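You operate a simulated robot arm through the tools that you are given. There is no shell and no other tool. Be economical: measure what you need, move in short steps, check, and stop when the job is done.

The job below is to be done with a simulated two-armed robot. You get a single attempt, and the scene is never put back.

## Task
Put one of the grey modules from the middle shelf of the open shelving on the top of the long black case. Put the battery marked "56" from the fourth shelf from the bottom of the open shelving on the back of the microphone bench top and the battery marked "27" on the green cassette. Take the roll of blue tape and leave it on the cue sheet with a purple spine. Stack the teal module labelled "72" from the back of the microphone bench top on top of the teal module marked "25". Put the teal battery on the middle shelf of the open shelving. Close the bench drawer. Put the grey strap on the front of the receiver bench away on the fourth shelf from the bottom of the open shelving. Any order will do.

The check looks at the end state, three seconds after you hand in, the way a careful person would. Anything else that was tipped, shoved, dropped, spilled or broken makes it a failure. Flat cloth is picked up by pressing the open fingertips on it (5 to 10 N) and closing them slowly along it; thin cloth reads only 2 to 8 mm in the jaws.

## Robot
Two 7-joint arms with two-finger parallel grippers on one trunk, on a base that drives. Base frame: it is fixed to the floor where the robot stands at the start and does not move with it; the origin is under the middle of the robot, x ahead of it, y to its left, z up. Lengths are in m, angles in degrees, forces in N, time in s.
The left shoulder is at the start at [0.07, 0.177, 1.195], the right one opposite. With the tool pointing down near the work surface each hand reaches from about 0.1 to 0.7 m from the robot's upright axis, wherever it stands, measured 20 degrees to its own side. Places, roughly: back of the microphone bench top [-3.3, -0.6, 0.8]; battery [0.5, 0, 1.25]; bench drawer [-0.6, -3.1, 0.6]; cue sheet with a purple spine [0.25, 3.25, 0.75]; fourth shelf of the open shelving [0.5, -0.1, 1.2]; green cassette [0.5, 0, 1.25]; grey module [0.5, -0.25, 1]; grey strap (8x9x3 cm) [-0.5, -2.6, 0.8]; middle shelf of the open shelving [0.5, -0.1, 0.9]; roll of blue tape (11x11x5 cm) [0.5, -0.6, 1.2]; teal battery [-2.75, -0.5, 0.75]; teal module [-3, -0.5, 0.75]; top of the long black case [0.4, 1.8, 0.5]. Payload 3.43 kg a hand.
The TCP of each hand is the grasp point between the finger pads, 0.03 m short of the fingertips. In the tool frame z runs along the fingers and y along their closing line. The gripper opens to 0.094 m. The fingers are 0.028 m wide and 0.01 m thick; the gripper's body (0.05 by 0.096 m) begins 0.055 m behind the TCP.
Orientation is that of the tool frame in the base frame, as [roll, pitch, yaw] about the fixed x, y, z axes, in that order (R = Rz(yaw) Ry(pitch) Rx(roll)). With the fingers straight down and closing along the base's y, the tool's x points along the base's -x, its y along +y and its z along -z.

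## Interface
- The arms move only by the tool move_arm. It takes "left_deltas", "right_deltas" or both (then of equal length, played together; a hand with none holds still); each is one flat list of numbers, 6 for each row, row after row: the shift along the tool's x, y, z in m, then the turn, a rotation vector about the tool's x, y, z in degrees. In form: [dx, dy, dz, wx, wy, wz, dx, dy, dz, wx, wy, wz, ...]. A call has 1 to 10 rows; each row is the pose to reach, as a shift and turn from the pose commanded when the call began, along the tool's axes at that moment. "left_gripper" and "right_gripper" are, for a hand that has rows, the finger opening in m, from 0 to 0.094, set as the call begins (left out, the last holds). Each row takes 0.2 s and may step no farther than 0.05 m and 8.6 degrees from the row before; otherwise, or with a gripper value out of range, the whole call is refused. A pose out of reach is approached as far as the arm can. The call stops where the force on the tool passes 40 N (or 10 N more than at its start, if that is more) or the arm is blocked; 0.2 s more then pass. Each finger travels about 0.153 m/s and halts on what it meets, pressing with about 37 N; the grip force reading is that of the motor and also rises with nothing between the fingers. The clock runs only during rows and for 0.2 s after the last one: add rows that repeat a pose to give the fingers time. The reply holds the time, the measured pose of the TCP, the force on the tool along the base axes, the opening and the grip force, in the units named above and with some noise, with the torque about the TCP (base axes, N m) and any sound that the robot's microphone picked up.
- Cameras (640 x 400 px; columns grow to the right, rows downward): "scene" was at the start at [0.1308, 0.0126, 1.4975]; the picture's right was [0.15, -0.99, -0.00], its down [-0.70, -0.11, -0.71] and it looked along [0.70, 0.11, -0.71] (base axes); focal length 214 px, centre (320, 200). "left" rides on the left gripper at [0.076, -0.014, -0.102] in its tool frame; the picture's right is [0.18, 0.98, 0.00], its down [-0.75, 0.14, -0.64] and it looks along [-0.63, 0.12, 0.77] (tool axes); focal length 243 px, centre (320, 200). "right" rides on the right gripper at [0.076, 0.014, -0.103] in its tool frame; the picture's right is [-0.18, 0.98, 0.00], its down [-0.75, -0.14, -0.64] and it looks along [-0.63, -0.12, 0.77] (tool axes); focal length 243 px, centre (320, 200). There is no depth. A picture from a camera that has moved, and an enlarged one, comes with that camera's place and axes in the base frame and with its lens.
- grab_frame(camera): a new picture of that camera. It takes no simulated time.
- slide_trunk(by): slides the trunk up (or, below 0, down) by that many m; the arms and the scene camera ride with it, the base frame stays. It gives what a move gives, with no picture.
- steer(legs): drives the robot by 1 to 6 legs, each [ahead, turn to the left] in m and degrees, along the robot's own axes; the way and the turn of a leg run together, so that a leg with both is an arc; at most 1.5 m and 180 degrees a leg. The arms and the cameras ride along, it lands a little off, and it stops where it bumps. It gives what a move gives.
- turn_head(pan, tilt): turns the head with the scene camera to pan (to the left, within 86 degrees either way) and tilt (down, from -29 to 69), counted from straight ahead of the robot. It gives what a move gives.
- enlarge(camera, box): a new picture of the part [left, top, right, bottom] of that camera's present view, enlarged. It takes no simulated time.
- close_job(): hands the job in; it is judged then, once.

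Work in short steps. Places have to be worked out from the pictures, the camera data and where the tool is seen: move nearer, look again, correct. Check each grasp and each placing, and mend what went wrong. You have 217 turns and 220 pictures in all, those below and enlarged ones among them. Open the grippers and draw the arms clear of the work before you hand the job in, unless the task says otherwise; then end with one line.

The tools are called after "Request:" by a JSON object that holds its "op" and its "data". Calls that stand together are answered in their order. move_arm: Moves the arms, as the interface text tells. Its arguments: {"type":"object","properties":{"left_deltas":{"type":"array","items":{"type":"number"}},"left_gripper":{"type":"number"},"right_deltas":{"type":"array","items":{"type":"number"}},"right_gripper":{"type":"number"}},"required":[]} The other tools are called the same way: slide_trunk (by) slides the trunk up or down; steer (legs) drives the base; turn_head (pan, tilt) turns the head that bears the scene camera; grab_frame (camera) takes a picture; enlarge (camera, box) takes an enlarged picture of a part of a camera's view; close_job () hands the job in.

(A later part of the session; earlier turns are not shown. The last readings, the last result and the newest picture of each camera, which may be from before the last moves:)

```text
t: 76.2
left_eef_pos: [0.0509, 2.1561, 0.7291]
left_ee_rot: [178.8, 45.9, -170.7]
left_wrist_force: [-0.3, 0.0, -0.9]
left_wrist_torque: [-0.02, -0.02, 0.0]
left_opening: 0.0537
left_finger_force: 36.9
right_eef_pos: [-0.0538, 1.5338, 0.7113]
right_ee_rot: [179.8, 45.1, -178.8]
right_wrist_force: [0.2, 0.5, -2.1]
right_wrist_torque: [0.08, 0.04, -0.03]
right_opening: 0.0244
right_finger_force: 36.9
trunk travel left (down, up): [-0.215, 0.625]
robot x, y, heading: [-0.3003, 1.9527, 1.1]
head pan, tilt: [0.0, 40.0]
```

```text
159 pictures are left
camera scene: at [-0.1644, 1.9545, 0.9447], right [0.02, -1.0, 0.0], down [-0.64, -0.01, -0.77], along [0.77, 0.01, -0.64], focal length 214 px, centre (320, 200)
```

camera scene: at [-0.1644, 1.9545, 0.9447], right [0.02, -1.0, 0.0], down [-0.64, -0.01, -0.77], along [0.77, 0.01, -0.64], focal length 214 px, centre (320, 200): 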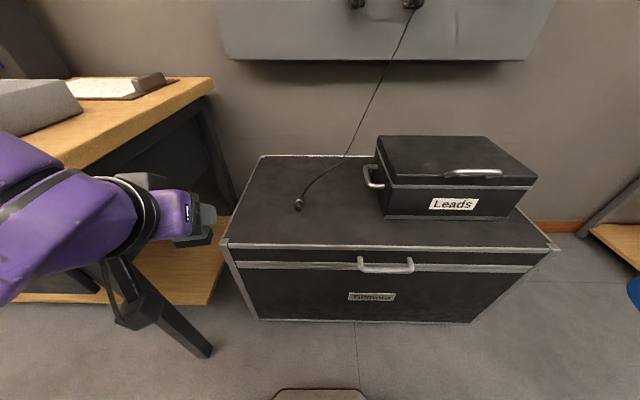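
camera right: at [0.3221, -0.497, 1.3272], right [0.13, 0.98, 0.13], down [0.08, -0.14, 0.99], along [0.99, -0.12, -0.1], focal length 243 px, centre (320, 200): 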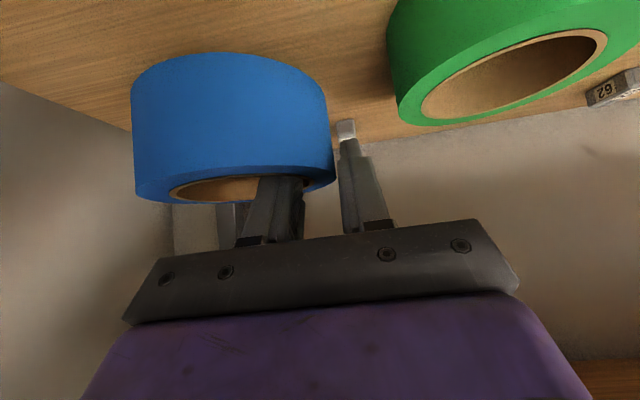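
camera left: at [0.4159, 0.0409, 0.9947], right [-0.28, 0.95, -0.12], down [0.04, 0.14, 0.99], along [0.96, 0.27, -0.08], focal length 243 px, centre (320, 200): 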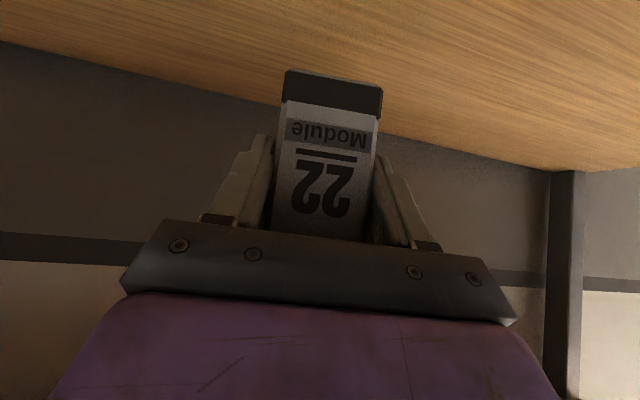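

Move the left hand to hover over the free area at (0.25,1.905,0.66).

Request:
{"op": "move_arm", "data": {"left_deltas": [-0.0084, -0.04, 0.0228, 0, 0, 0, -0.0168, -0.08, 0.0457, 0, 0, 0, -0.0252, -0.12, 0.0685, 0, 0, 0, -0.0337, -0.16, 0.0913, 0, 0, 0, -0.042, -0.2, 0.114, 0, 0, 0, -0.0505, -0.24, 0.137, 0, 0, 0, -0.0589, -0.28, 0.1598, 0, 0, 0]}}

Request:
{"op": "grab_frame", "data": {"camera": "left"}}

Request:
{"op": "grab_frame", "data": {"camera": "scene"}}

```text
t: 77.8
left_eef_pos: [0.2542, 1.9055, 0.6566]
left_ee_rot: [179.0, 45.9, -170.7]
left_wrist_force: [-0.9, -0.1, -0.5]
left_wrist_torque: [0.0, 0.01, 0.0]
left_opening: 0.0538
left_finger_force: 37.3
right_eef_pos: [-0.0528, 1.5349, 0.711]
right_ee_rot: [179.8, 45.1, -178.9]
right_wrist_force: [-0.3, 0.3, -1.7]
right_wrist_torque: [0.06, 0.01, 0.0]
right_opening: 0.0242
right_finger_force: 37.3
trunk travel left (down, up): [-0.215, 0.625]
robot x, y, heading: [-0.2988, 1.9567, 1.1]
head pan, tilt: [0.0, 40.0]
```

```text
158 pictures are left
camera left: at [0.132, 1.8706, 0.6714], right [-0.3, 0.95, -0.12], down [0.04, 0.14, 0.99], along [0.95, 0.29, -0.08], focal length 243 px, centre (320, 200)
```

left: 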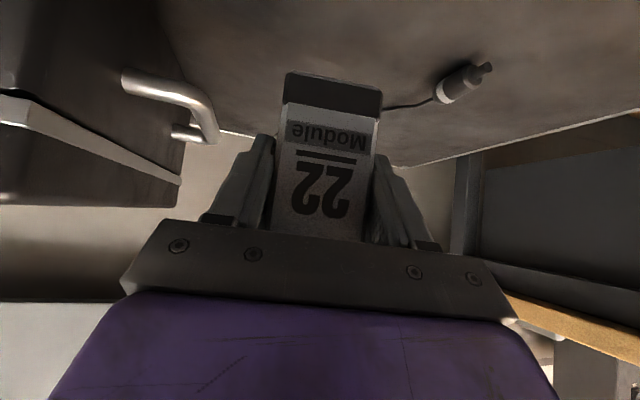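

```text
157 pictures are left
camera scene: at [-0.1642, 1.954, 0.9447], right [0.02, -1.0, 0.0], down [-0.64, -0.01, -0.77], along [0.77, 0.01, -0.64], focal length 214 px, centre (320, 200)
```

scene: 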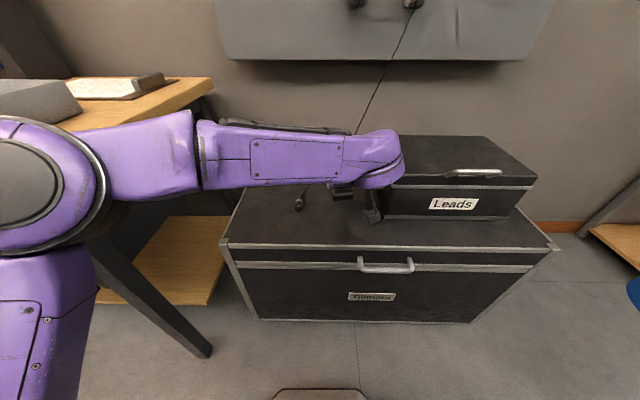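

Clear. Descend 7.5 cm and inspect.

Request:
{"op": "move_arm", "data": {"left_deltas": [0.018, 0, 0.0174, 0, 0, 0, 0.036, 0, 0.0348, 0, 0, 0, 0.054, 0, 0.0522, 0, 0, 0]}}

Request:
{"op": "grab_frame", "data": {"camera": "left"}}

```text
t: 78.5
left_eef_pos: [0.2524, 1.9087, 0.5881]
left_ee_rot: [179.2, 46.5, -170.5]
left_wrist_force: [0.2, -1.6, 25.7]
left_wrist_torque: [-0.53, 0.03, -0.08]
left_opening: 0.0543
left_finger_force: 19.8
right_eef_pos: [-0.0554, 1.5343, 0.7133]
right_ee_rot: [179.8, 45.3, -179.0]
right_wrist_force: [-0.5, -1.0, -1.5]
right_wrist_torque: [0.12, 0.03, -0.01]
right_opening: 0.0242
right_finger_force: 36.5
trunk travel left (down, up): [-0.215, 0.625]
robot x, y, heading: [-0.3045, 1.9561, 0.9]
head pan, tilt: [0.0, 40.0]
```

```text
156 pictures are left
camera left: at [0.1295, 1.8745, 0.6029], right [-0.3, 0.95, -0.12], down [0.03, 0.14, 0.99], along [0.95, 0.29, -0.07], focal length 243 px, centre (320, 200)
```

left: 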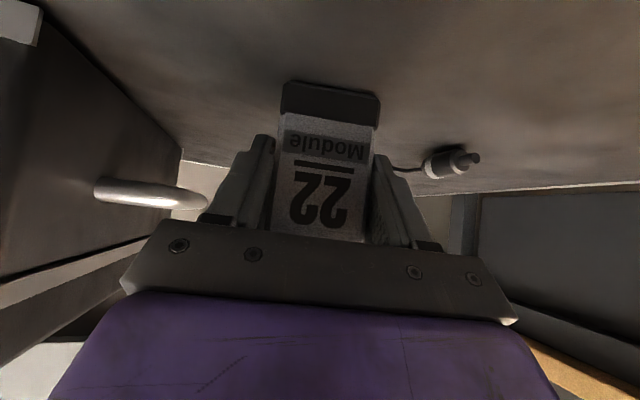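

Contact (26 N) at TCP 0.588, so case top ≈0.53. Ease up and release.

Request:
{"op": "move_arm", "data": {"left_deltas": [-0.004, 0, -0.0039, 0, 0, 0, -0.004, 0, -0.0039, 0, 0, 0]}}

Request:
{"op": "move_arm", "data": {"left_deltas": [0, 0, 0, 0, 0, 0, 0, 0, 0, 0, 0, 0], "left_gripper": 0.085}}

Request:
{"op": "grab_frame", "data": {"camera": "left"}}

```text
t: 79.2
left_eef_pos: [0.2524, 1.9099, 0.5865]
left_ee_rot: [178.7, 45.9, -170.8]
left_wrist_force: [-1.5, -1.3, 5.2]
left_wrist_torque: [-0.23, -0.04, -0.03]
left_opening: 0.0537
left_finger_force: 36.7
right_eef_pos: [-0.0539, 1.533, 0.71]
right_ee_rot: [179.8, 45.1, -178.9]
right_wrist_force: [-0.1, 0.6, -2.1]
right_wrist_torque: [0.09, 0.0, -0.02]
right_opening: 0.0243
right_finger_force: 36.9
trunk travel left (down, up): [-0.215, 0.625]
robot x, y, heading: [-0.3019, 1.954, 1.1]
head pan, tilt: [0.0, 40.0]
```

```text
t: 79.8
left_eef_pos: [0.2527, 1.9096, 0.5876]
left_ee_rot: [178.8, 45.9, -170.8]
left_wrist_force: [-1.1, -0.4, -0.9]
left_wrist_torque: [0.0, 0.02, -0.02]
left_opening: 0.0847
left_finger_force: 0.0
right_eef_pos: [-0.0535, 1.534, 0.7106]
right_ee_rot: [179.9, 45.0, -178.8]
right_wrist_force: [0.3, 0.1, -1.9]
right_wrist_torque: [0.07, 0.04, -0.02]
right_opening: 0.0239
right_finger_force: 36.6
trunk travel left (down, up): [-0.215, 0.625]
robot x, y, heading: [-0.3002, 1.951, 0.8]
head pan, tilt: [0.0, 40.0]
```

```text
155 pictures are left
camera left: at [0.1308, 1.8755, 0.6027], right [-0.3, 0.95, -0.12], down [0.04, 0.14, 0.99], along [0.95, 0.29, -0.08], focal length 243 px, centre (320, 200)
```

left: 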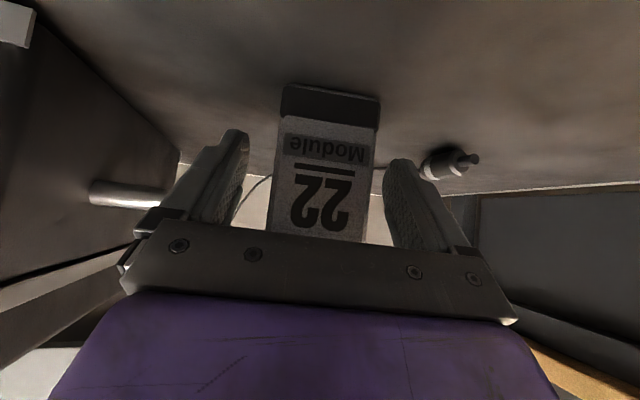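

Module stands upright. Withdraw along the tool axis.

Request:
{"op": "move_arm", "data": {"left_deltas": [0, 0, -0.03, 0, 0, 0, 0, 0, -0.07, 0, 0, 0, 0, 0, -0.11, 0, 0, 0, 0, 0.02, -0.15, 0, 0, 0, 0, 0.05, -0.18, 0, 0, 0]}}

Request:
{"op": "grab_frame", "data": {"camera": "scene"}}

```text
t: 81.0
left_eef_pos: [0.1161, 1.9351, 0.7138]
left_ee_rot: [178.8, 45.9, -170.8]
left_wrist_force: [0.8, 0.4, 0.0]
left_wrist_torque: [-0.01, 0.0, -0.03]
left_opening: 0.0852
left_finger_force: 0.0
right_eef_pos: [-0.0537, 1.5343, 0.7116]
right_ee_rot: [179.9, 45.1, -178.9]
right_wrist_force: [0.0, 0.0, -2.1]
right_wrist_torque: [0.09, 0.03, -0.01]
right_opening: 0.0241
right_finger_force: 36.7
trunk travel left (down, up): [-0.215, 0.625]
robot x, y, heading: [-0.2988, 1.9557, 1.1]
head pan, tilt: [0.0, 40.0]
```

```text
154 pictures are left
camera scene: at [-0.1645, 1.9547, 0.9447], right [0.02, -1.0, 0.0], down [-0.64, -0.01, -0.77], along [0.77, 0.01, -0.64], focal length 214 px, centre (320, 200)
```

scene: 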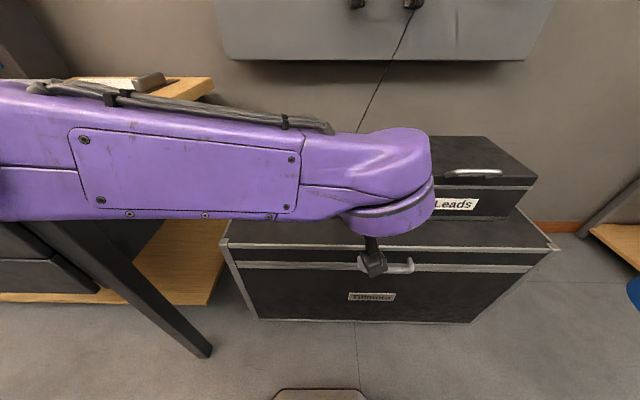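

Raise the trunk 0.45 and drive to the receiver bench's cue sheets (y≈3.25).

Request:
{"op": "slide_trunk", "data": {"by": 0.45}}

Request:
{"op": "grab_frame", "data": {"camera": "scene"}}

Request:
{"op": "steer", "data": {"legs": [[-0.3, 0], [0, 90], [1.25, 0], [0, -90]]}}

Request:
{"op": "grab_frame", "data": {"camera": "scene"}}

```text
refused: 0.45 is not a number from -0.4 to 0.4
```

```text
153 pictures are left
camera scene: at [-0.1645, 1.9547, 0.9447], right [0.02, -1.0, 0.0], down [-0.64, -0.01, -0.77], along [0.77, 0.01, -0.64], focal length 214 px, centre (320, 200)
```

scene: 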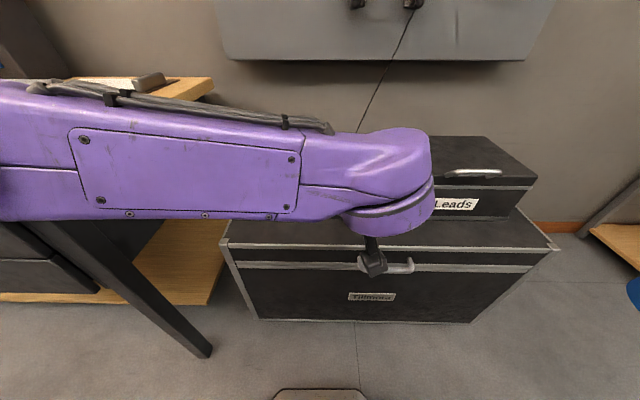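

```text
t: 96.7
left_eef_pos: [-0.1827, 3.2138, 0.7129]
left_ee_rot: [178.9, 45.9, -171.8]
left_wrist_force: [-0.2, 0.6, -0.6]
left_wrist_torque: [0.03, -0.01, -0.01]
left_opening: 0.085
left_finger_force: 0.0
right_eef_pos: [-0.3616, 2.8163, 0.7107]
right_ee_rot: [179.8, 45.0, 179.9]
right_wrist_force: [0.4, 0.6, -1.3]
right_wrist_torque: [0.06, 0.0, 0.0]
right_opening: 0.0233
right_finger_force: 37.3
trunk travel left (down, up): [-0.215, 0.625]
robot x, y, heading: [-0.5968, 3.237, -0.4]
head pan, tilt: [0.0, 40.0]
```

```text
152 pictures are left
camera scene: at [-0.4641, 3.2387, 0.9447], right [0.0, -1.0, 0.0], down [-0.64, 0.0, -0.77], along [0.77, 0.0, -0.64], focal length 214 px, centre (320, 200)
```

scene: 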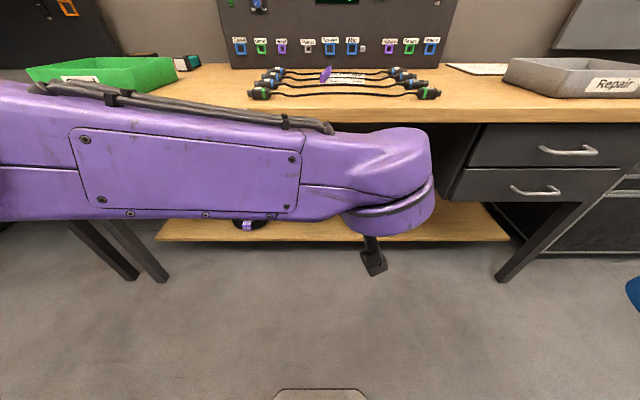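

Drive went fine. Raise the trunk 0.4 and look at the bench.

Request:
{"op": "slide_trunk", "data": {"by": 0.4}}

Request:
{"op": "turn_head", "data": {"pan": -10, "tilt": 35}}

Request:
{"op": "grab_frame", "data": {"camera": "scene"}}

Request:
{"op": "grab_frame", "data": {"camera": "right"}}

```text
t: 100.5
left_eef_pos: [-0.1829, 3.2137, 1.1146]
left_ee_rot: [178.8, 45.9, -171.8]
left_wrist_force: [0.3, -0.4, 0.2]
left_wrist_torque: [0.0, 0.02, 0.02]
left_opening: 0.0853
left_finger_force: 0.1
right_eef_pos: [-0.362, 2.8175, 1.1108]
right_ee_rot: [179.8, 45.1, 180.0]
right_wrist_force: [-0.3, -0.4, -1.6]
right_wrist_torque: [0.08, 0.02, 0.01]
right_opening: 0.0229
right_finger_force: 36.7
trunk travel left (down, up): [-0.615, 0.225]
robot x, y, heading: [-0.599, 3.2368, -0.0]
head pan, tilt: [0.0, 40.0]
```

```text
t: 101.2
left_eef_pos: [-0.1826, 3.2142, 1.1126]
left_ee_rot: [178.9, 46.0, -171.8]
left_wrist_force: [-0.8, 0.2, -0.1]
left_wrist_torque: [-0.01, 0.01, -0.03]
left_opening: 0.085
left_finger_force: 0.0
right_eef_pos: [-0.3608, 2.8159, 1.1109]
right_ee_rot: [179.8, 45.1, 180.0]
right_wrist_force: [0.5, 0.3, -1.7]
right_wrist_torque: [0.09, 0.02, -0.02]
right_opening: 0.0232
right_finger_force: 37.3
trunk travel left (down, up): [-0.615, 0.225]
robot x, y, heading: [-0.5982, 3.2388, -0.2]
head pan, tilt: [-10.0, 35.0]
```

```text
151 pictures are left
camera scene: at [-0.4623, 3.2234, 1.3522], right [-0.17, -0.98, 0.0], down [-0.57, 0.1, -0.82], along [0.81, -0.14, -0.57], focal length 214 px, centre (320, 200)
```

scene: 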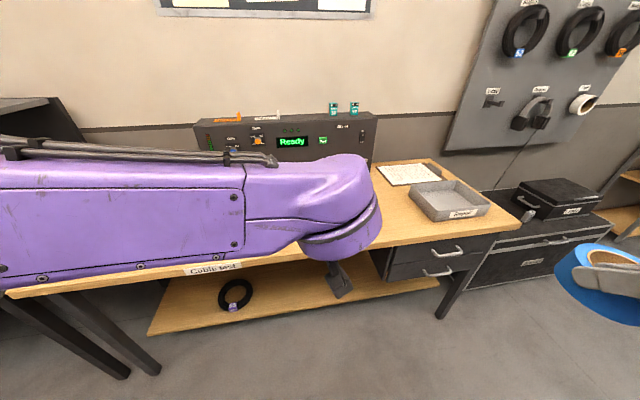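

```text
150 pictures are left
camera right: at [-0.4872, 2.8299, 1.1297], right [0.13, 0.98, 0.13], down [0.08, -0.14, 0.99], along [0.99, -0.12, -0.09], focal length 243 px, centre (320, 200)
```

right: 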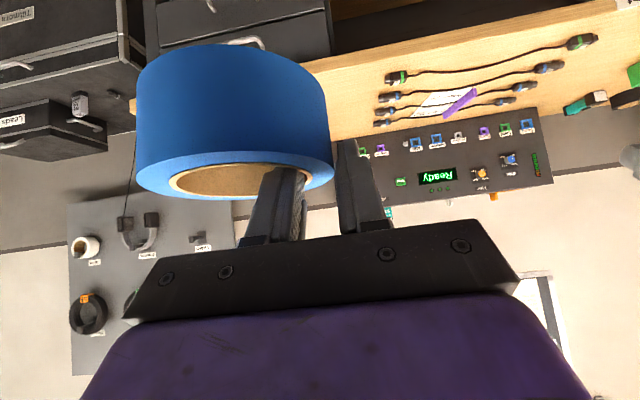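

The left arm blocks the view; swing it to the left.

Request:
{"op": "move_arm", "data": {"left_deltas": [0.003, 0.047, -0.004, 0, 0, 0, 0.007, 0.094, -0.007, 0, 0, 0, 0.01, 0.14, -0.011, 0, 0, 0, 0.014, 0.187, -0.014, 0, 0, 0, 0.017, 0.234, -0.018, 0, 0, 0, 0.021, 0.281, -0.021, 0, 0, 0, 0.024, 0.328, -0.025, 0, 0, 0]}}

Request:
{"op": "grab_frame", "data": {"camera": "scene"}}

Request:
{"op": "enlarge", "data": {"camera": "right", "box": [340, 20, 640, 210]}}

```text
t: 102.8
left_eef_pos: [-0.2647, 3.5357, 1.1186]
left_ee_rot: [179.0, 45.9, -171.7]
left_wrist_force: [-0.5, 0.8, -1.0]
left_wrist_torque: [-0.05, 0.03, -0.05]
left_opening: 0.085
left_finger_force: 0.0
right_eef_pos: [-0.3621, 2.818, 1.1114]
right_ee_rot: [180.0, 45.1, -179.9]
right_wrist_force: [0.8, 0.4, -2.2]
right_wrist_torque: [0.1, 0.05, -0.01]
right_opening: 0.023
right_finger_force: 37.0
trunk travel left (down, up): [-0.615, 0.225]
robot x, y, heading: [-0.6033, 3.2381, -0.1]
head pan, tilt: [-10.0, 35.0]
```

```text
149 pictures are left
camera scene: at [-0.463, 3.2259, 1.3524], right [-0.17, -0.98, 0.0], down [-0.56, 0.1, -0.82], along [0.81, -0.14, -0.57], focal length 214 px, centre (320, 200)
```

scene: 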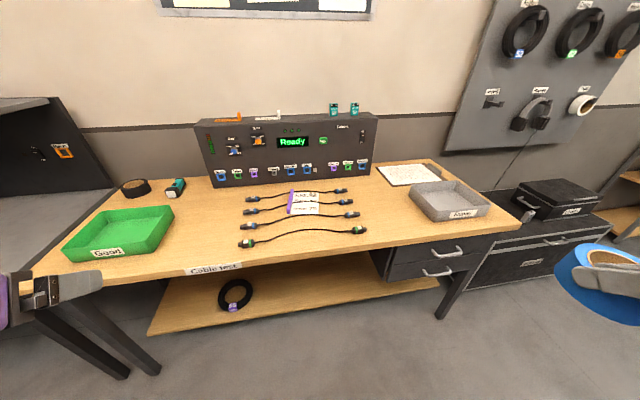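

```text
2.11 times, centred on (490, 115) of right
camera zoom: at [-0.4877, 2.8321, 1.1306], right [0.13, 0.98, 0.13], down [0.08, -0.14, 0.99], along [0.99, -0.12, -0.09], focal length 511 px, centre (-38, 379)
```

zoom: 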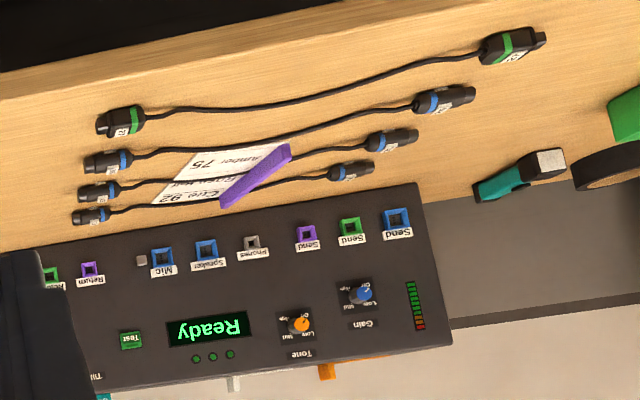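

The purple-spined cue sheet lies among cables. Zoom in.

Request:
{"op": "enlarge", "data": {"camera": "scene", "box": [225, 170, 385, 260]}}

```text
4.00 times, centred on (305, 215) of scene
camera zoom: at [-0.463, 3.2259, 1.3524], right [-0.17, -0.98, 0.0], down [-0.56, 0.1, -0.82], along [0.81, -0.14, -0.57], focal length 858 px, centre (380, 140)
```

zoom: 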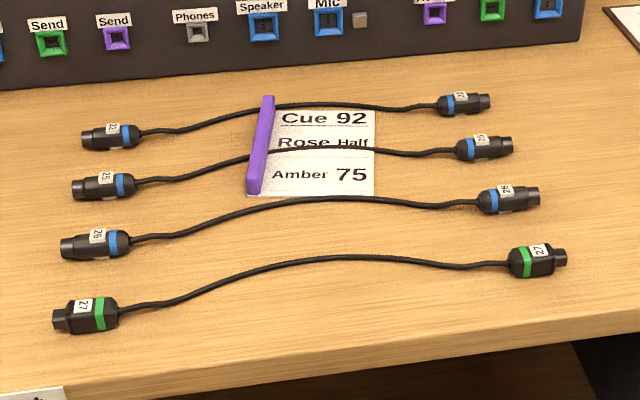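

The sheet spans about x 0.29–0.5, y 3.08–3.23, with thin cables over it. I'll set the tape at ≈(0.367,3.152) so its near edge rests on the paper. Drive ahead 0.3 first.

Request:
{"op": "steer", "data": {"legs": [[0.3, 0]]}}

Request:
{"op": "turn_head", "data": {"pan": -10, "tilt": 45}}

Request:
{"op": "grab_frame", "data": {"camera": "scene"}}

```text
t: 104.9
left_eef_pos: [0.0425, 3.534, 1.1179]
left_ee_rot: [178.8, 45.9, -171.8]
left_wrist_force: [0.5, -0.4, -1.0]
left_wrist_torque: [0.02, -0.03, 0.0]
left_opening: 0.0852
left_finger_force: 0.0
right_eef_pos: [-0.0563, 2.8173, 1.1111]
right_ee_rot: [179.8, 45.0, 180.0]
right_wrist_force: [1.3, -0.5, -1.6]
right_wrist_torque: [0.09, 0.03, -0.02]
right_opening: 0.023
right_finger_force: 37.0
trunk travel left (down, up): [-0.615, 0.225]
robot x, y, heading: [-0.2958, 3.2405, -0.0]
head pan, tilt: [-10.0, 35.0]
```

```text
t: 105.6
left_eef_pos: [0.0418, 3.533, 1.1187]
left_ee_rot: [178.9, 45.9, -171.8]
left_wrist_force: [0.5, 0.3, 0.3]
left_wrist_torque: [-0.02, 0.0, 0.0]
left_opening: 0.0851
left_finger_force: 0.1
right_eef_pos: [-0.0558, 2.8172, 1.1107]
right_ee_rot: [179.8, 45.1, 180.0]
right_wrist_force: [0.0, 0.1, -3.2]
right_wrist_torque: [0.07, 0.03, -0.01]
right_opening: 0.0226
right_finger_force: 36.6
trunk travel left (down, up): [-0.615, 0.225]
robot x, y, heading: [-0.295, 3.2423, 0.2]
head pan, tilt: [-10.0, 45.0]
```

```text
146 pictures are left
camera scene: at [-0.1637, 3.2246, 1.3375], right [-0.17, -0.98, 0.0], down [-0.7, 0.12, -0.71], along [0.7, -0.12, -0.71], focal length 214 px, centre (320, 200)
```

scene: 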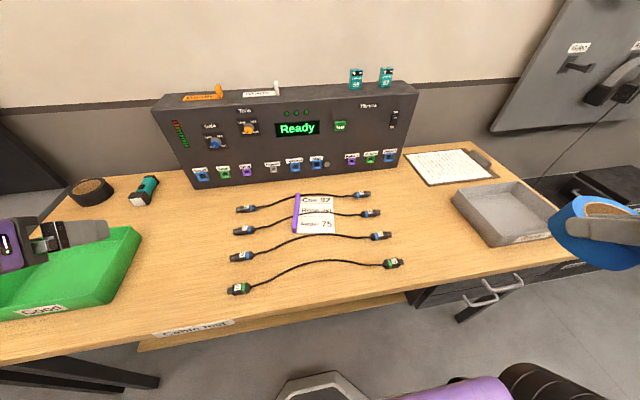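

Request:
{"op": "enlarge", "data": {"camera": "scene", "box": [230, 170, 410, 300]}}

```text
3.08 times, centred on (320, 235) of scene
camera zoom: at [-0.1637, 3.2246, 1.3375], right [-0.17, -0.98, 0.0], down [-0.7, 0.12, -0.71], along [0.7, -0.12, -0.71], focal length 660 px, centre (320, 92)
```

zoom: 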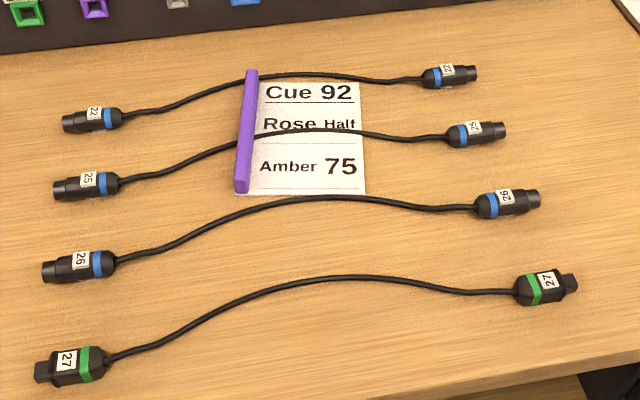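

Triangulation gives the table at z≈0.80–0.82 and the sheet centre ≈(0.31,3.16). Move the right hand with the tape to a hover above it.

Request:
{"op": "move_arm", "data": {"right_deltas": [-0.0138, 0.0373, 0.0295, 0, 0, 0, -0.0276, 0.0746, 0.059, 0, 0, 0, -0.0414, 0.1119, 0.0885, 0, 0, 0, -0.0552, 0.1492, 0.118, 0, 0, 0, -0.069, 0.1865, 0.1475, 0, 0, 0, -0.0828, 0.2238, 0.177, 0, 0, 0, -0.0966, 0.2611, 0.2065, 0, 0, 0, -0.1104, 0.2984, 0.236, 0, 0, 0, -0.1242, 0.3357, 0.2655, 0, 0, 0, -0.138, 0.373, 0.295, 0, 0, 0]}}

Request:
{"op": "grab_frame", "data": {"camera": "right"}}

Request:
{"op": "grab_frame", "data": {"camera": "scene"}}

```text
t: 107.8
left_eef_pos: [0.0424, 3.536, 1.1167]
left_ee_rot: [179.1, 45.8, -171.6]
left_wrist_force: [0.1, -0.4, -0.2]
left_wrist_torque: [-0.03, -0.01, -0.05]
left_opening: 0.0851
left_finger_force: 0.1
right_eef_pos: [0.2466, 3.1992, 0.9993]
right_ee_rot: [-179.9, 45.1, -179.9]
right_wrist_force: [-0.3, 0.9, -1.2]
right_wrist_torque: [0.06, 0.0, -0.02]
right_opening: 0.0225
right_finger_force: 36.8
right hand out of reach, approached as far as the arm can: row 2, 3, 4, 5
trunk travel left (down, up): [-0.615, 0.225]
robot x, y, heading: [-0.2895, 3.238, -0.1]
head pan, tilt: [-10.0, 45.0]
```

```text
144 pictures are left
camera right: at [0.1214, 3.2131, 1.0169], right [0.13, 0.98, 0.13], down [0.08, -0.14, 0.99], along [0.99, -0.12, -0.09], focal length 243 px, centre (320, 200)
```

right: 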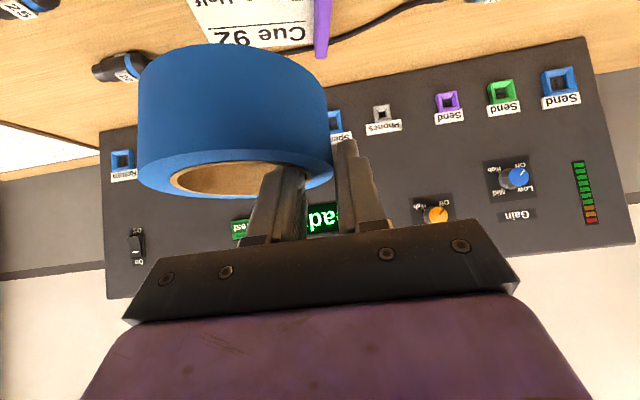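

```text
143 pictures are left
camera scene: at [-0.1627, 3.2284, 1.3373], right [-0.17, -0.98, 0.0], down [-0.7, 0.12, -0.71], along [0.7, -0.12, -0.71], focal length 214 px, centre (320, 200)
```

scene: 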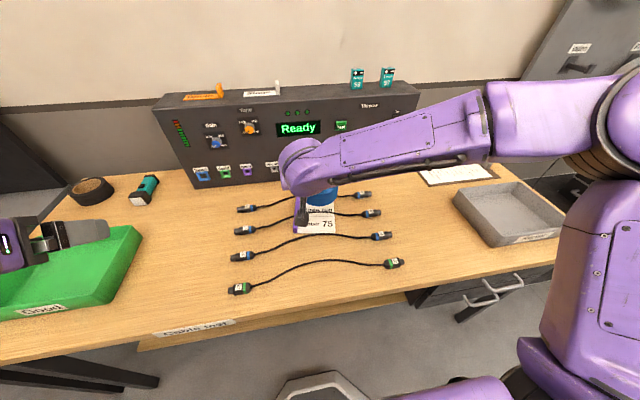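

Sheet's spine back end sits at ≈(0.41,3.20), confirming z≈0.81. Descend to TCP z≈0.90 over the target.

Request:
{"op": "move_arm", "data": {"right_deltas": [0.016, 0.002, 0.031, 0, 0, 0, 0.031, 0.004, 0.063, 0, 0, 0, 0.047, 0.006, 0.094, 0, 0, 0]}}

Request:
{"op": "grab_frame", "data": {"camera": "right"}}

Request:
{"op": "enlarge", "data": {"camera": "scene", "box": [230, 150, 410, 280]}}

```text
t: 108.6
left_eef_pos: [0.0429, 3.5341, 1.1179]
left_ee_rot: [179.0, 45.8, -171.8]
left_wrist_force: [1.1, -0.4, 0.6]
left_wrist_torque: [-0.01, -0.01, -0.01]
left_opening: 0.0853
left_finger_force: 0.0
right_eef_pos: [0.282, 3.2001, 0.8998]
right_ee_rot: [179.9, 45.1, 180.0]
right_wrist_force: [0.0, 0.3, -3.6]
right_wrist_torque: [0.08, 0.04, -0.03]
right_opening: 0.0225
right_finger_force: 36.7
trunk travel left (down, up): [-0.615, 0.225]
robot x, y, heading: [-0.293, 3.2388, -0.2]
head pan, tilt: [-10.0, 45.0]
```

```text
142 pictures are left
camera right: at [0.157, 3.213, 0.9191], right [0.13, 0.98, 0.13], down [0.08, -0.14, 0.99], along [0.99, -0.12, -0.1], focal length 243 px, centre (320, 200)
```

right: 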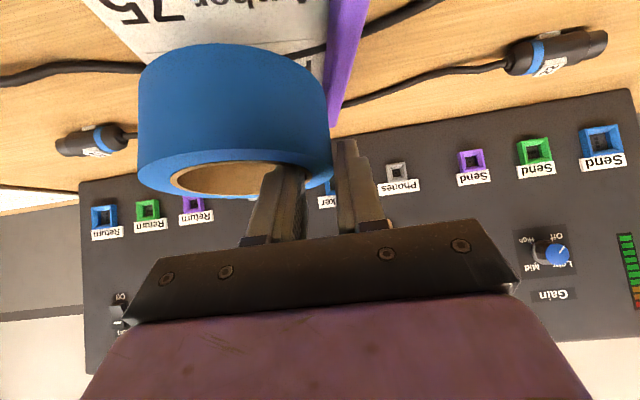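

```text
3.08 times, centred on (320, 215) of scene
camera zoom: at [-0.1626, 3.2255, 1.3374], right [-0.17, -0.98, 0.0], down [-0.7, 0.12, -0.71], along [0.7, -0.12, -0.71], focal length 660 px, centre (320, 154)
```

zoom: 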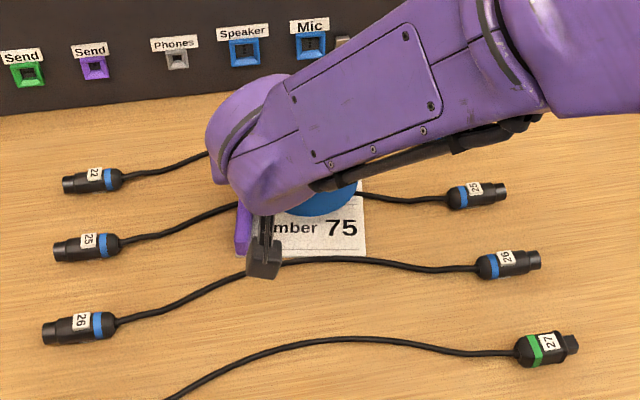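

Aligned. Descend 3.6 cm, then creep.

Request:
{"op": "move_arm", "data": {"right_deltas": [0.0127, -0.002, 0.0127, 0, 0, 0, 0.0255, -0.003, 0.0255, 0, 0, 0]}}

Request:
{"op": "grab_frame", "data": {"camera": "right"}}

```text
t: 109.2
left_eef_pos: [0.0419, 3.5346, 1.1189]
left_ee_rot: [179.1, 45.9, -171.8]
left_wrist_force: [-0.4, 0.6, -1.0]
left_wrist_torque: [0.0, 0.02, 0.02]
left_opening: 0.085
left_finger_force: 0.0
right_eef_pos: [0.284, 3.1946, 0.8652]
right_ee_rot: [179.9, 45.2, -180.0]
right_wrist_force: [0.5, 0.3, 0.6]
right_wrist_torque: [-0.02, 0.06, 0.01]
right_opening: 0.0223
right_finger_force: 37.1
trunk travel left (down, up): [-0.615, 0.225]
robot x, y, heading: [-0.2972, 3.236, 0.3]
head pan, tilt: [-10.0, 45.0]
```

```text
140 pictures are left
camera right: at [0.1572, 3.2084, 0.884], right [0.13, 0.98, 0.13], down [0.08, -0.14, 0.99], along [0.99, -0.12, -0.09], focal length 243 px, centre (320, 200)
```

right: 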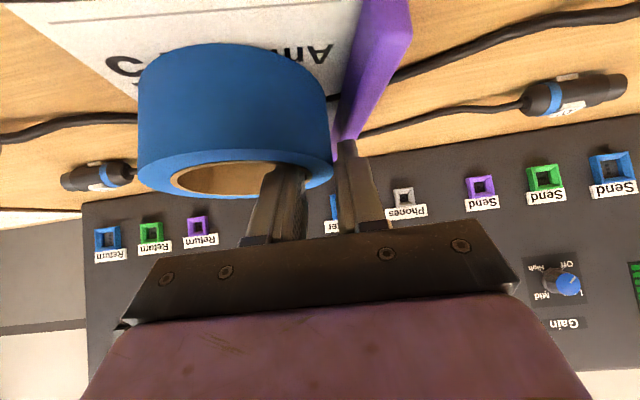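

Weight is starting to be taken. Creep down a few mm.

Request:
{"op": "move_arm", "data": {"right_deltas": [0.0018, 0, 0.0018, 0, 0, 0, 0.0036, 0, 0.0036, 0, 0, 0]}}

```text
t: 109.8
left_eef_pos: [0.0403, 3.5355, 1.1185]
left_ee_rot: [179.2, 46.0, -171.8]
left_wrist_force: [-0.6, -0.4, 0.4]
left_wrist_torque: [-0.01, 0.04, 0.01]
left_opening: 0.0852
left_finger_force: 0.1
right_eef_pos: [0.2837, 3.1961, 0.8639]
right_ee_rot: [179.9, 45.6, -179.9]
right_wrist_force: [1.7, 5.9, 23.6]
right_wrist_torque: [-0.69, 0.89, -0.13]
right_opening: 0.0224
right_finger_force: 37.4
trunk travel left (down, up): [-0.615, 0.225]
robot x, y, heading: [-0.2965, 3.2398, -0.0]
head pan, tilt: [-10.0, 45.0]
```

Contact. Ease up 4 mm and open to 5 cm.

Request:
{"op": "move_arm", "data": {"right_deltas": [-0.0028, 0, -0.0028, 0, 0, 0, -0.0028, 0, -0.0028, 0, 0, 0]}}

Request:
{"op": "move_arm", "data": {"right_deltas": [0, 0, 0, 0, 0, 0, 0, 0, 0, 0, 0, 0], "right_gripper": 0.048}}

Request:
{"op": "grab_frame", "data": {"camera": "right"}}

```text
t: 110.4
left_eef_pos: [0.0416, 3.5344, 1.1184]
left_ee_rot: [179.1, 45.9, -171.9]
left_wrist_force: [0.0, -0.4, 0.3]
left_wrist_torque: [0.0, 0.02, -0.02]
left_opening: 0.0851
left_finger_force: 0.0
right_eef_pos: [0.2823, 3.1942, 0.8634]
right_ee_rot: [179.9, 44.9, 180.0]
right_wrist_force: [0.6, 2.2, 7.0]
right_wrist_torque: [-0.18, 0.32, 0.01]
right_opening: 0.0226
right_finger_force: 37.4
trunk travel left (down, up): [-0.615, 0.225]
robot x, y, heading: [-0.2941, 3.2398, -0.1]
head pan, tilt: [-10.0, 45.0]
```

```text
t: 111.0
left_eef_pos: [0.042, 3.5335, 1.1188]
left_ee_rot: [178.9, 46.0, -171.8]
left_wrist_force: [0.6, 0.4, -0.6]
left_wrist_torque: [-0.03, -0.02, 0.02]
left_opening: 0.0848
left_finger_force: 0.0
right_eef_pos: [0.2829, 3.1946, 0.8637]
right_ee_rot: [179.9, 44.9, -180.0]
right_wrist_force: [0.2, -0.8, -0.4]
right_wrist_torque: [-0.01, 0.02, 0.0]
right_opening: 0.0481
right_finger_force: 0.1
trunk travel left (down, up): [-0.615, 0.225]
robot x, y, heading: [-0.2928, 3.2402, 0.1]
head pan, tilt: [-10.0, 45.0]
```

```text
139 pictures are left
camera right: at [0.1567, 3.2077, 0.8827], right [0.13, 0.98, 0.13], down [0.08, -0.14, 0.99], along [0.99, -0.12, -0.1], focal length 243 px, centre (320, 200)
```

right: 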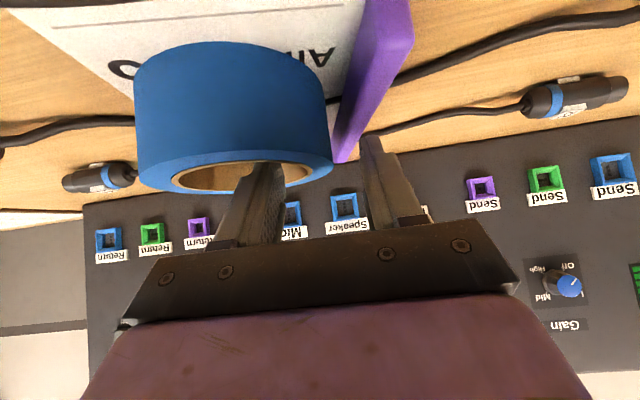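

Released. Withdraw along the tool axis, then raise.

Request:
{"op": "move_arm", "data": {"right_deltas": [-0.004, 0, -0.02, 0, 0, 0, -0.008, 0, -0.05, 0, 0, 0, -0.01, 0, -0.09, 0, 0, 0, -0.03, -0.02, -0.13, 0, 0, 0, -0.05, -0.05, -0.16, 0, 0, 0, -0.06, -0.09, -0.18, 0, 0, 0, -0.065, -0.13, -0.2, 0, 0, 0, -0.065, -0.175, -0.21, 0, 0, 0, -0.065, -0.22, -0.22, 0, 0, 0]}}

Request:
{"op": "grab_frame", "data": {"camera": "scene"}}

Request:
{"op": "enlarge", "data": {"camera": "scene", "box": [230, 150, 410, 280]}}

```text
t: 113.0
left_eef_pos: [0.0421, 3.5308, 1.1183]
left_ee_rot: [178.7, 45.9, -172.0]
left_wrist_force: [-0.7, -0.6, 0.3]
left_wrist_torque: [0.01, -0.01, 0.03]
left_opening: 0.0849
left_finger_force: 0.0
right_eef_pos: [0.1728, 2.9684, 1.0665]
right_ee_rot: [179.8, 45.0, 180.0]
right_wrist_force: [-0.2, -0.7, -0.9]
right_wrist_torque: [-0.02, -0.02, 0.05]
right_opening: 0.0479
right_finger_force: 0.1
trunk travel left (down, up): [-0.615, 0.225]
robot x, y, heading: [-0.2936, 3.2402, -0.0]
head pan, tilt: [-10.0, 45.0]
```

```text
138 pictures are left
camera scene: at [-0.1641, 3.222, 1.3375], right [-0.17, -0.98, 0.0], down [-0.7, 0.12, -0.71], along [0.7, -0.12, -0.71], focal length 214 px, centre (320, 200)
```

scene: 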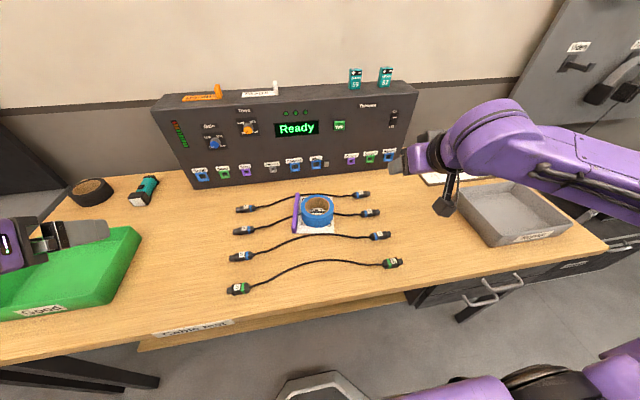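

```text
3.08 times, centred on (320, 215) of scene
camera zoom: at [-0.1641, 3.222, 1.3375], right [-0.17, -0.98, 0.0], down [-0.7, 0.12, -0.71], along [0.7, -0.12, -0.71], focal length 660 px, centre (320, 154)
```

zoom: 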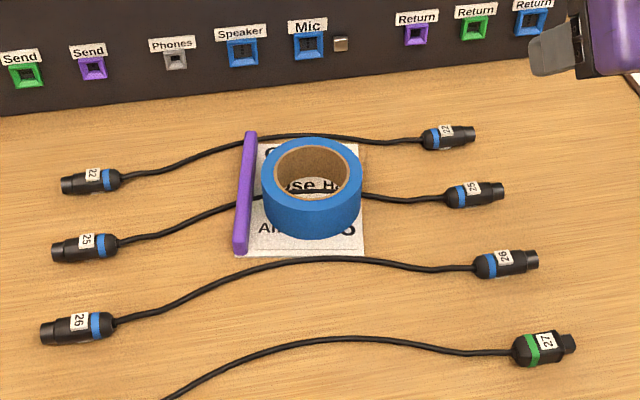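

Tape sits on the cue sheet. Next battery 56: tuck the right hand, then drive back to the shelving.

Request:
{"op": "move_arm", "data": {"right_deltas": [0.027, -0.016, -0.035, 0, 0, 0, 0.054, -0.032, -0.071, 0, 0, 0, 0.08, -0.048, -0.106, 0, 0, 0, 0.107, -0.064, -0.142, 0, 0, 0, 0.134, -0.08, -0.177, 0, 0, 0]}}

Request:
{"op": "steer", "data": {"legs": [[-0.28, 0], [0, -90], [1.5, 0], [1.5, 0], [0.75, 0], [0, 90]]}}

Request:
{"op": "slide_trunk", "data": {"by": 0.2}}

Request:
{"op": "turn_head", "data": {"pan": 0, "tilt": 30}}

Request:
{"op": "grab_frame", "data": {"camera": "scene"}}

```text
t: 114.2
left_eef_pos: [0.0404, 3.5338, 1.1194]
left_ee_rot: [178.9, 46.0, -171.8]
left_wrist_force: [-1.2, 0.2, 0.1]
left_wrist_torque: [0.03, 0.01, 0.02]
left_opening: 0.0852
left_finger_force: 0.1
right_eef_pos: [-0.043, 2.8815, 1.1228]
right_ee_rot: [179.7, 45.1, 179.9]
right_wrist_force: [-0.2, -0.1, 0.0]
right_wrist_torque: [0.01, -0.03, -0.01]
right_opening: 0.0482
right_finger_force: 0.1
right hand out of reach, approached as far as the arm can: row 3, 4, 5
trunk travel left (down, up): [-0.615, 0.225]
robot x, y, heading: [-0.2964, 3.2376, 0.1]
head pan, tilt: [-10.0, 45.0]
```

```text
t: 138.5
left_eef_pos: [-0.3076, -0.8286, 1.1189]
left_ee_rot: [177.5, 45.3, 99.8]
left_wrist_force: [-30.7, -16.2, -2.7]
left_wrist_torque: [0.1, 0.18, -1.19]
left_opening: 0.0662
left_finger_force: 0.1
right_eef_pos: [-0.9631, -0.7825, 1.1191]
right_ee_rot: [179.2, 45.0, 92.9]
right_wrist_force: [0.6, -0.6, -0.2]
right_wrist_torque: [-0.01, -0.03, -0.01]
right_opening: 0.048
right_finger_force: 0.0
trunk travel left (down, up): [-0.615, 0.225]
robot x, y, heading: [-0.6147, -0.5075, -87.4]
head pan, tilt: [-10.0, 45.0]
stopped in leg 6: the force on the tool passed its limit (the readings are from after the stop); the commanded pose is now the measured one
```

```text
t: 138.9
left_eef_pos: [-0.3081, -0.8289, 1.1211]
left_ee_rot: [177.5, 44.1, 99.8]
left_wrist_force: [-27.3, -16.2, -8.9]
left_wrist_torque: [0.11, 0.39, -1.14]
left_opening: 0.0673
left_finger_force: 0.1
right_eef_pos: [-0.9621, -0.7848, 1.1258]
right_ee_rot: [179.3, 44.8, 93.1]
right_wrist_force: [-0.2, -0.3, -0.8]
right_wrist_torque: [-0.01, -0.01, -0.01]
right_opening: 0.0479
right_finger_force: 0.1
trunk travel left (down, up): [-0.621, 0.219]
robot x, y, heading: [-0.613, -0.508, -87.3]
head pan, tilt: [-10.0, 45.0]
stopped: the force on the tool passed its limit (the readings are from after the stop); the commanded pose is now the measured one
```

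```text
t: 139.7
left_eef_pos: [-0.3082, -0.8279, 1.1195]
left_ee_rot: [177.6, 44.5, 100.2]
left_wrist_force: [-29.8, -15.6, -10.8]
left_wrist_torque: [0.13, 0.51, -1.12]
left_opening: 0.0664
left_finger_force: 0.0
right_eef_pos: [-0.9635, -0.7848, 1.125]
right_ee_rot: [179.2, 44.8, 93.1]
right_wrist_force: [0.5, 0.5, 1.1]
right_wrist_torque: [0.01, 0.02, 0.02]
right_opening: 0.0481
right_finger_force: 0.2
trunk travel left (down, up): [-0.621, 0.219]
robot x, y, heading: [-0.6128, -0.509, -87.2]
head pan, tilt: [0.0, 30.0]
```

```text
136 pictures are left
camera scene: at [-0.6147, -0.6518, 1.3653], right [-1.0, -0.05, -0.01], down [-0.02, 0.5, -0.86], along [0.04, -0.86, -0.5], focal length 214 px, centre (320, 200)
```

scene: 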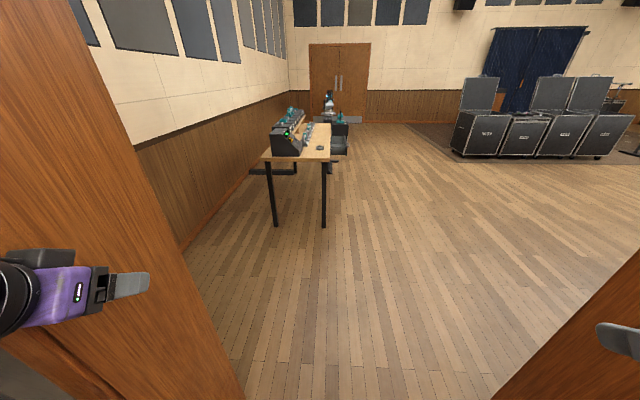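

The left hand touched the door frame on the turn (a doorway is here). Turn back slightly, and back off.

Request:
{"op": "steer", "data": {"legs": [[0, -4], [-0.35, 0]]}}

Request:
{"op": "grab_frame", "data": {"camera": "left"}}

Request:
{"op": "grab_frame", "data": {"camera": "scene"}}

```text
t: 142.4
left_eef_pos: [-0.3184, -0.4899, 1.1204]
left_ee_rot: [178.3, 44.5, 96.9]
left_wrist_force: [-0.1, -0.7, 0.6]
left_wrist_torque: [-0.02, -0.01, 0.0]
left_opening: 0.0849
left_finger_force: 0.0
right_eef_pos: [-0.9684, -0.4036, 1.1287]
right_ee_rot: [179.7, 45.1, 89.6]
right_wrist_force: [0.0, 0.2, -0.5]
right_wrist_torque: [0.0, -0.02, -0.01]
right_opening: 0.0481
right_finger_force: 0.1
trunk travel left (down, up): [-0.621, 0.219]
robot x, y, heading: [-0.6055, -0.1526, -91.0]
head pan, tilt: [0.0, 30.0]
```

```text
135 pictures are left
camera left: at [-0.3495, -0.366, 1.1394], right [0.96, 0.27, -0.11], down [0.13, -0.07, 0.99], along [0.26, -0.96, -0.1], focal length 243 px, centre (320, 200)
```

left: 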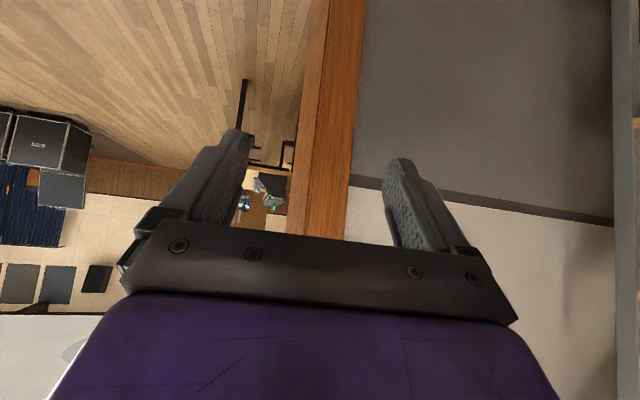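

```text
134 pictures are left
camera scene: at [-0.6102, -0.2932, 1.366], right [-1.0, 0.02, 0.0], down [0.01, 0.5, -0.87], along [-0.01, -0.87, -0.5], focal length 214 px, centre (320, 200)
```

scene: 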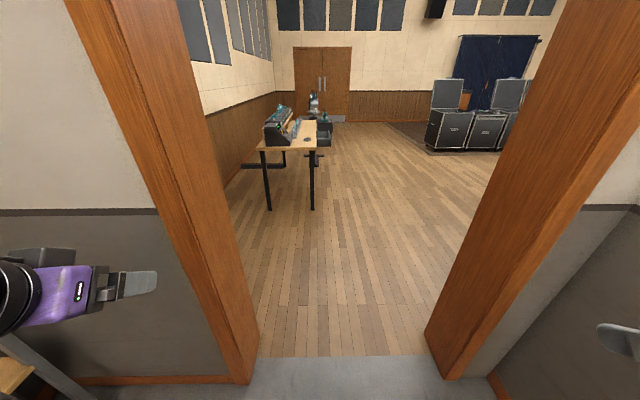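

The doorway spans x≈−1.2…−0.22 at y≈−0.8. Turn to face the shelving, raise the trunk, and come up to it.

Request:
{"op": "steer", "data": {"legs": [[0, 91]]}}

Request:
{"op": "slide_trunk", "data": {"by": 0.2}}

Request:
{"op": "steer", "data": {"legs": [[0.54, 0], [0, 8]]}}

Request:
{"op": "turn_head", "data": {"pan": -30, "tilt": 35}}

Request:
{"op": "grab_frame", "data": {"camera": "scene"}}

Request:
{"op": "grab_frame", "data": {"camera": "right"}}

```text
t: 146.6
left_eef_pos: [-0.2605, 0.1255, 1.1215]
left_ee_rot: [178.3, 44.5, -175.3]
left_wrist_force: [0.1, 1.1, 0.5]
left_wrist_torque: [0.0, -0.01, 0.02]
left_opening: 0.085
left_finger_force: 0.1
right_eef_pos: [-0.3708, -0.5226, 1.1288]
right_ee_rot: [179.7, 45.1, 177.6]
right_wrist_force: [1.1, 0.0, -0.1]
right_wrist_torque: [-0.03, -0.01, 0.01]
right_opening: 0.0481
right_finger_force: 0.1
trunk travel left (down, up): [-0.621, 0.219]
robot x, y, heading: [-0.6062, -0.1573, -3.1]
head pan, tilt: [0.0, 30.0]
```

```text
t: 148.7
left_eef_pos: [-0.2609, 0.1252, 1.3204]
left_ee_rot: [178.3, 44.5, -175.3]
left_wrist_force: [-0.7, -0.7, -0.2]
left_wrist_torque: [0.0, -0.01, -0.02]
left_opening: 0.0851
left_finger_force: 0.1
right_eef_pos: [-0.3699, -0.5221, 1.3287]
right_ee_rot: [179.7, 44.9, 177.5]
right_wrist_force: [0.8, 0.1, -0.4]
right_wrist_torque: [0.02, 0.0, 0.04]
right_opening: 0.0479
right_finger_force: 0.1
trunk travel left (down, up): [-0.821, 0.019]
robot x, y, heading: [-0.6092, -0.1514, -2.9]
head pan, tilt: [0.0, 30.0]
```

```text
t: 152.4
left_eef_pos: [0.2319, 0.152, 1.3205]
left_ee_rot: [178.2, 44.5, -166.2]
left_wrist_force: [0.8, 0.5, -0.5]
left_wrist_torque: [-0.04, -0.01, 0.01]
left_opening: 0.0848
left_finger_force: 0.1
right_eef_pos: [0.2242, -0.503, 1.3285]
right_ee_rot: [179.7, 45.0, -173.4]
right_wrist_force: [-0.1, -0.9, -0.5]
right_wrist_torque: [0.01, 0.02, -0.05]
right_opening: 0.0479
right_finger_force: 0.0
trunk travel left (down, up): [-0.821, 0.019]
robot x, y, heading: [-0.0708, -0.1795, 5.9]
head pan, tilt: [0.0, 30.0]
```

```text
t: 153.4
left_eef_pos: [0.2307, 0.1532, 1.3209]
left_ee_rot: [178.3, 44.5, -166.2]
left_wrist_force: [-0.1, -0.4, 0.4]
left_wrist_torque: [-0.03, 0.04, 0.02]
left_opening: 0.0848
left_finger_force: 0.0
right_eef_pos: [0.2255, -0.5013, 1.3291]
right_ee_rot: [179.6, 45.0, -173.2]
right_wrist_force: [0.8, 0.1, -1.0]
right_wrist_torque: [-0.02, -0.03, 0.0]
right_opening: 0.0481
right_finger_force: 0.0
trunk travel left (down, up): [-0.821, 0.019]
robot x, y, heading: [-0.0681, -0.1769, 6.0]
head pan, tilt: [-30.0, 35.0]
```

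```text
133 pictures are left
camera scene: at [0.0621, -0.2063, 1.5582], right [-0.4, -0.91, 0.0], down [-0.52, 0.23, -0.82], along [0.75, -0.33, -0.57], focal length 214 px, centre (320, 200)
```

scene: 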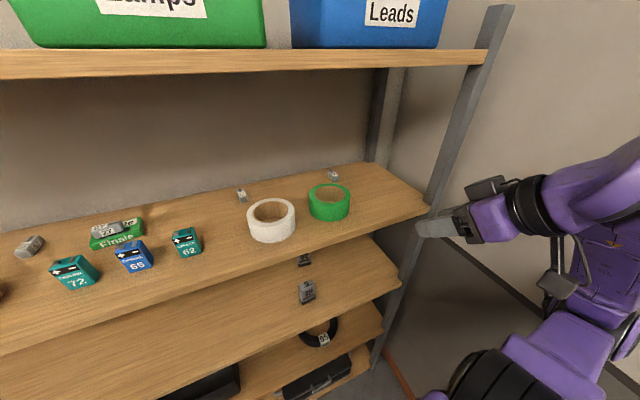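

```text
132 pictures are left
camera right: at [0.098, -0.5039, 1.3477], right [0.01, 0.99, 0.13], down [0.1, -0.13, 0.99], along [1.0, 0.0, -0.1], focal length 243 px, centre (320, 200)
```

right: 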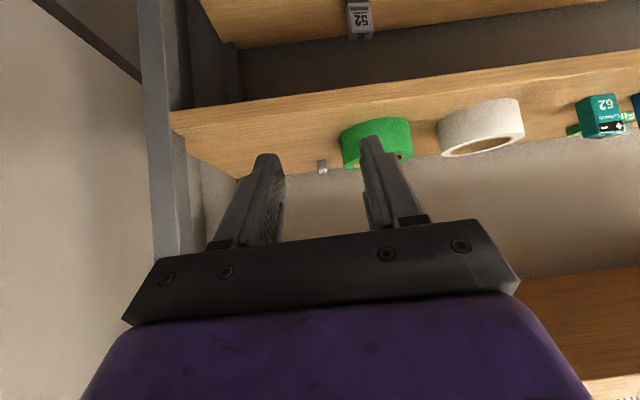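

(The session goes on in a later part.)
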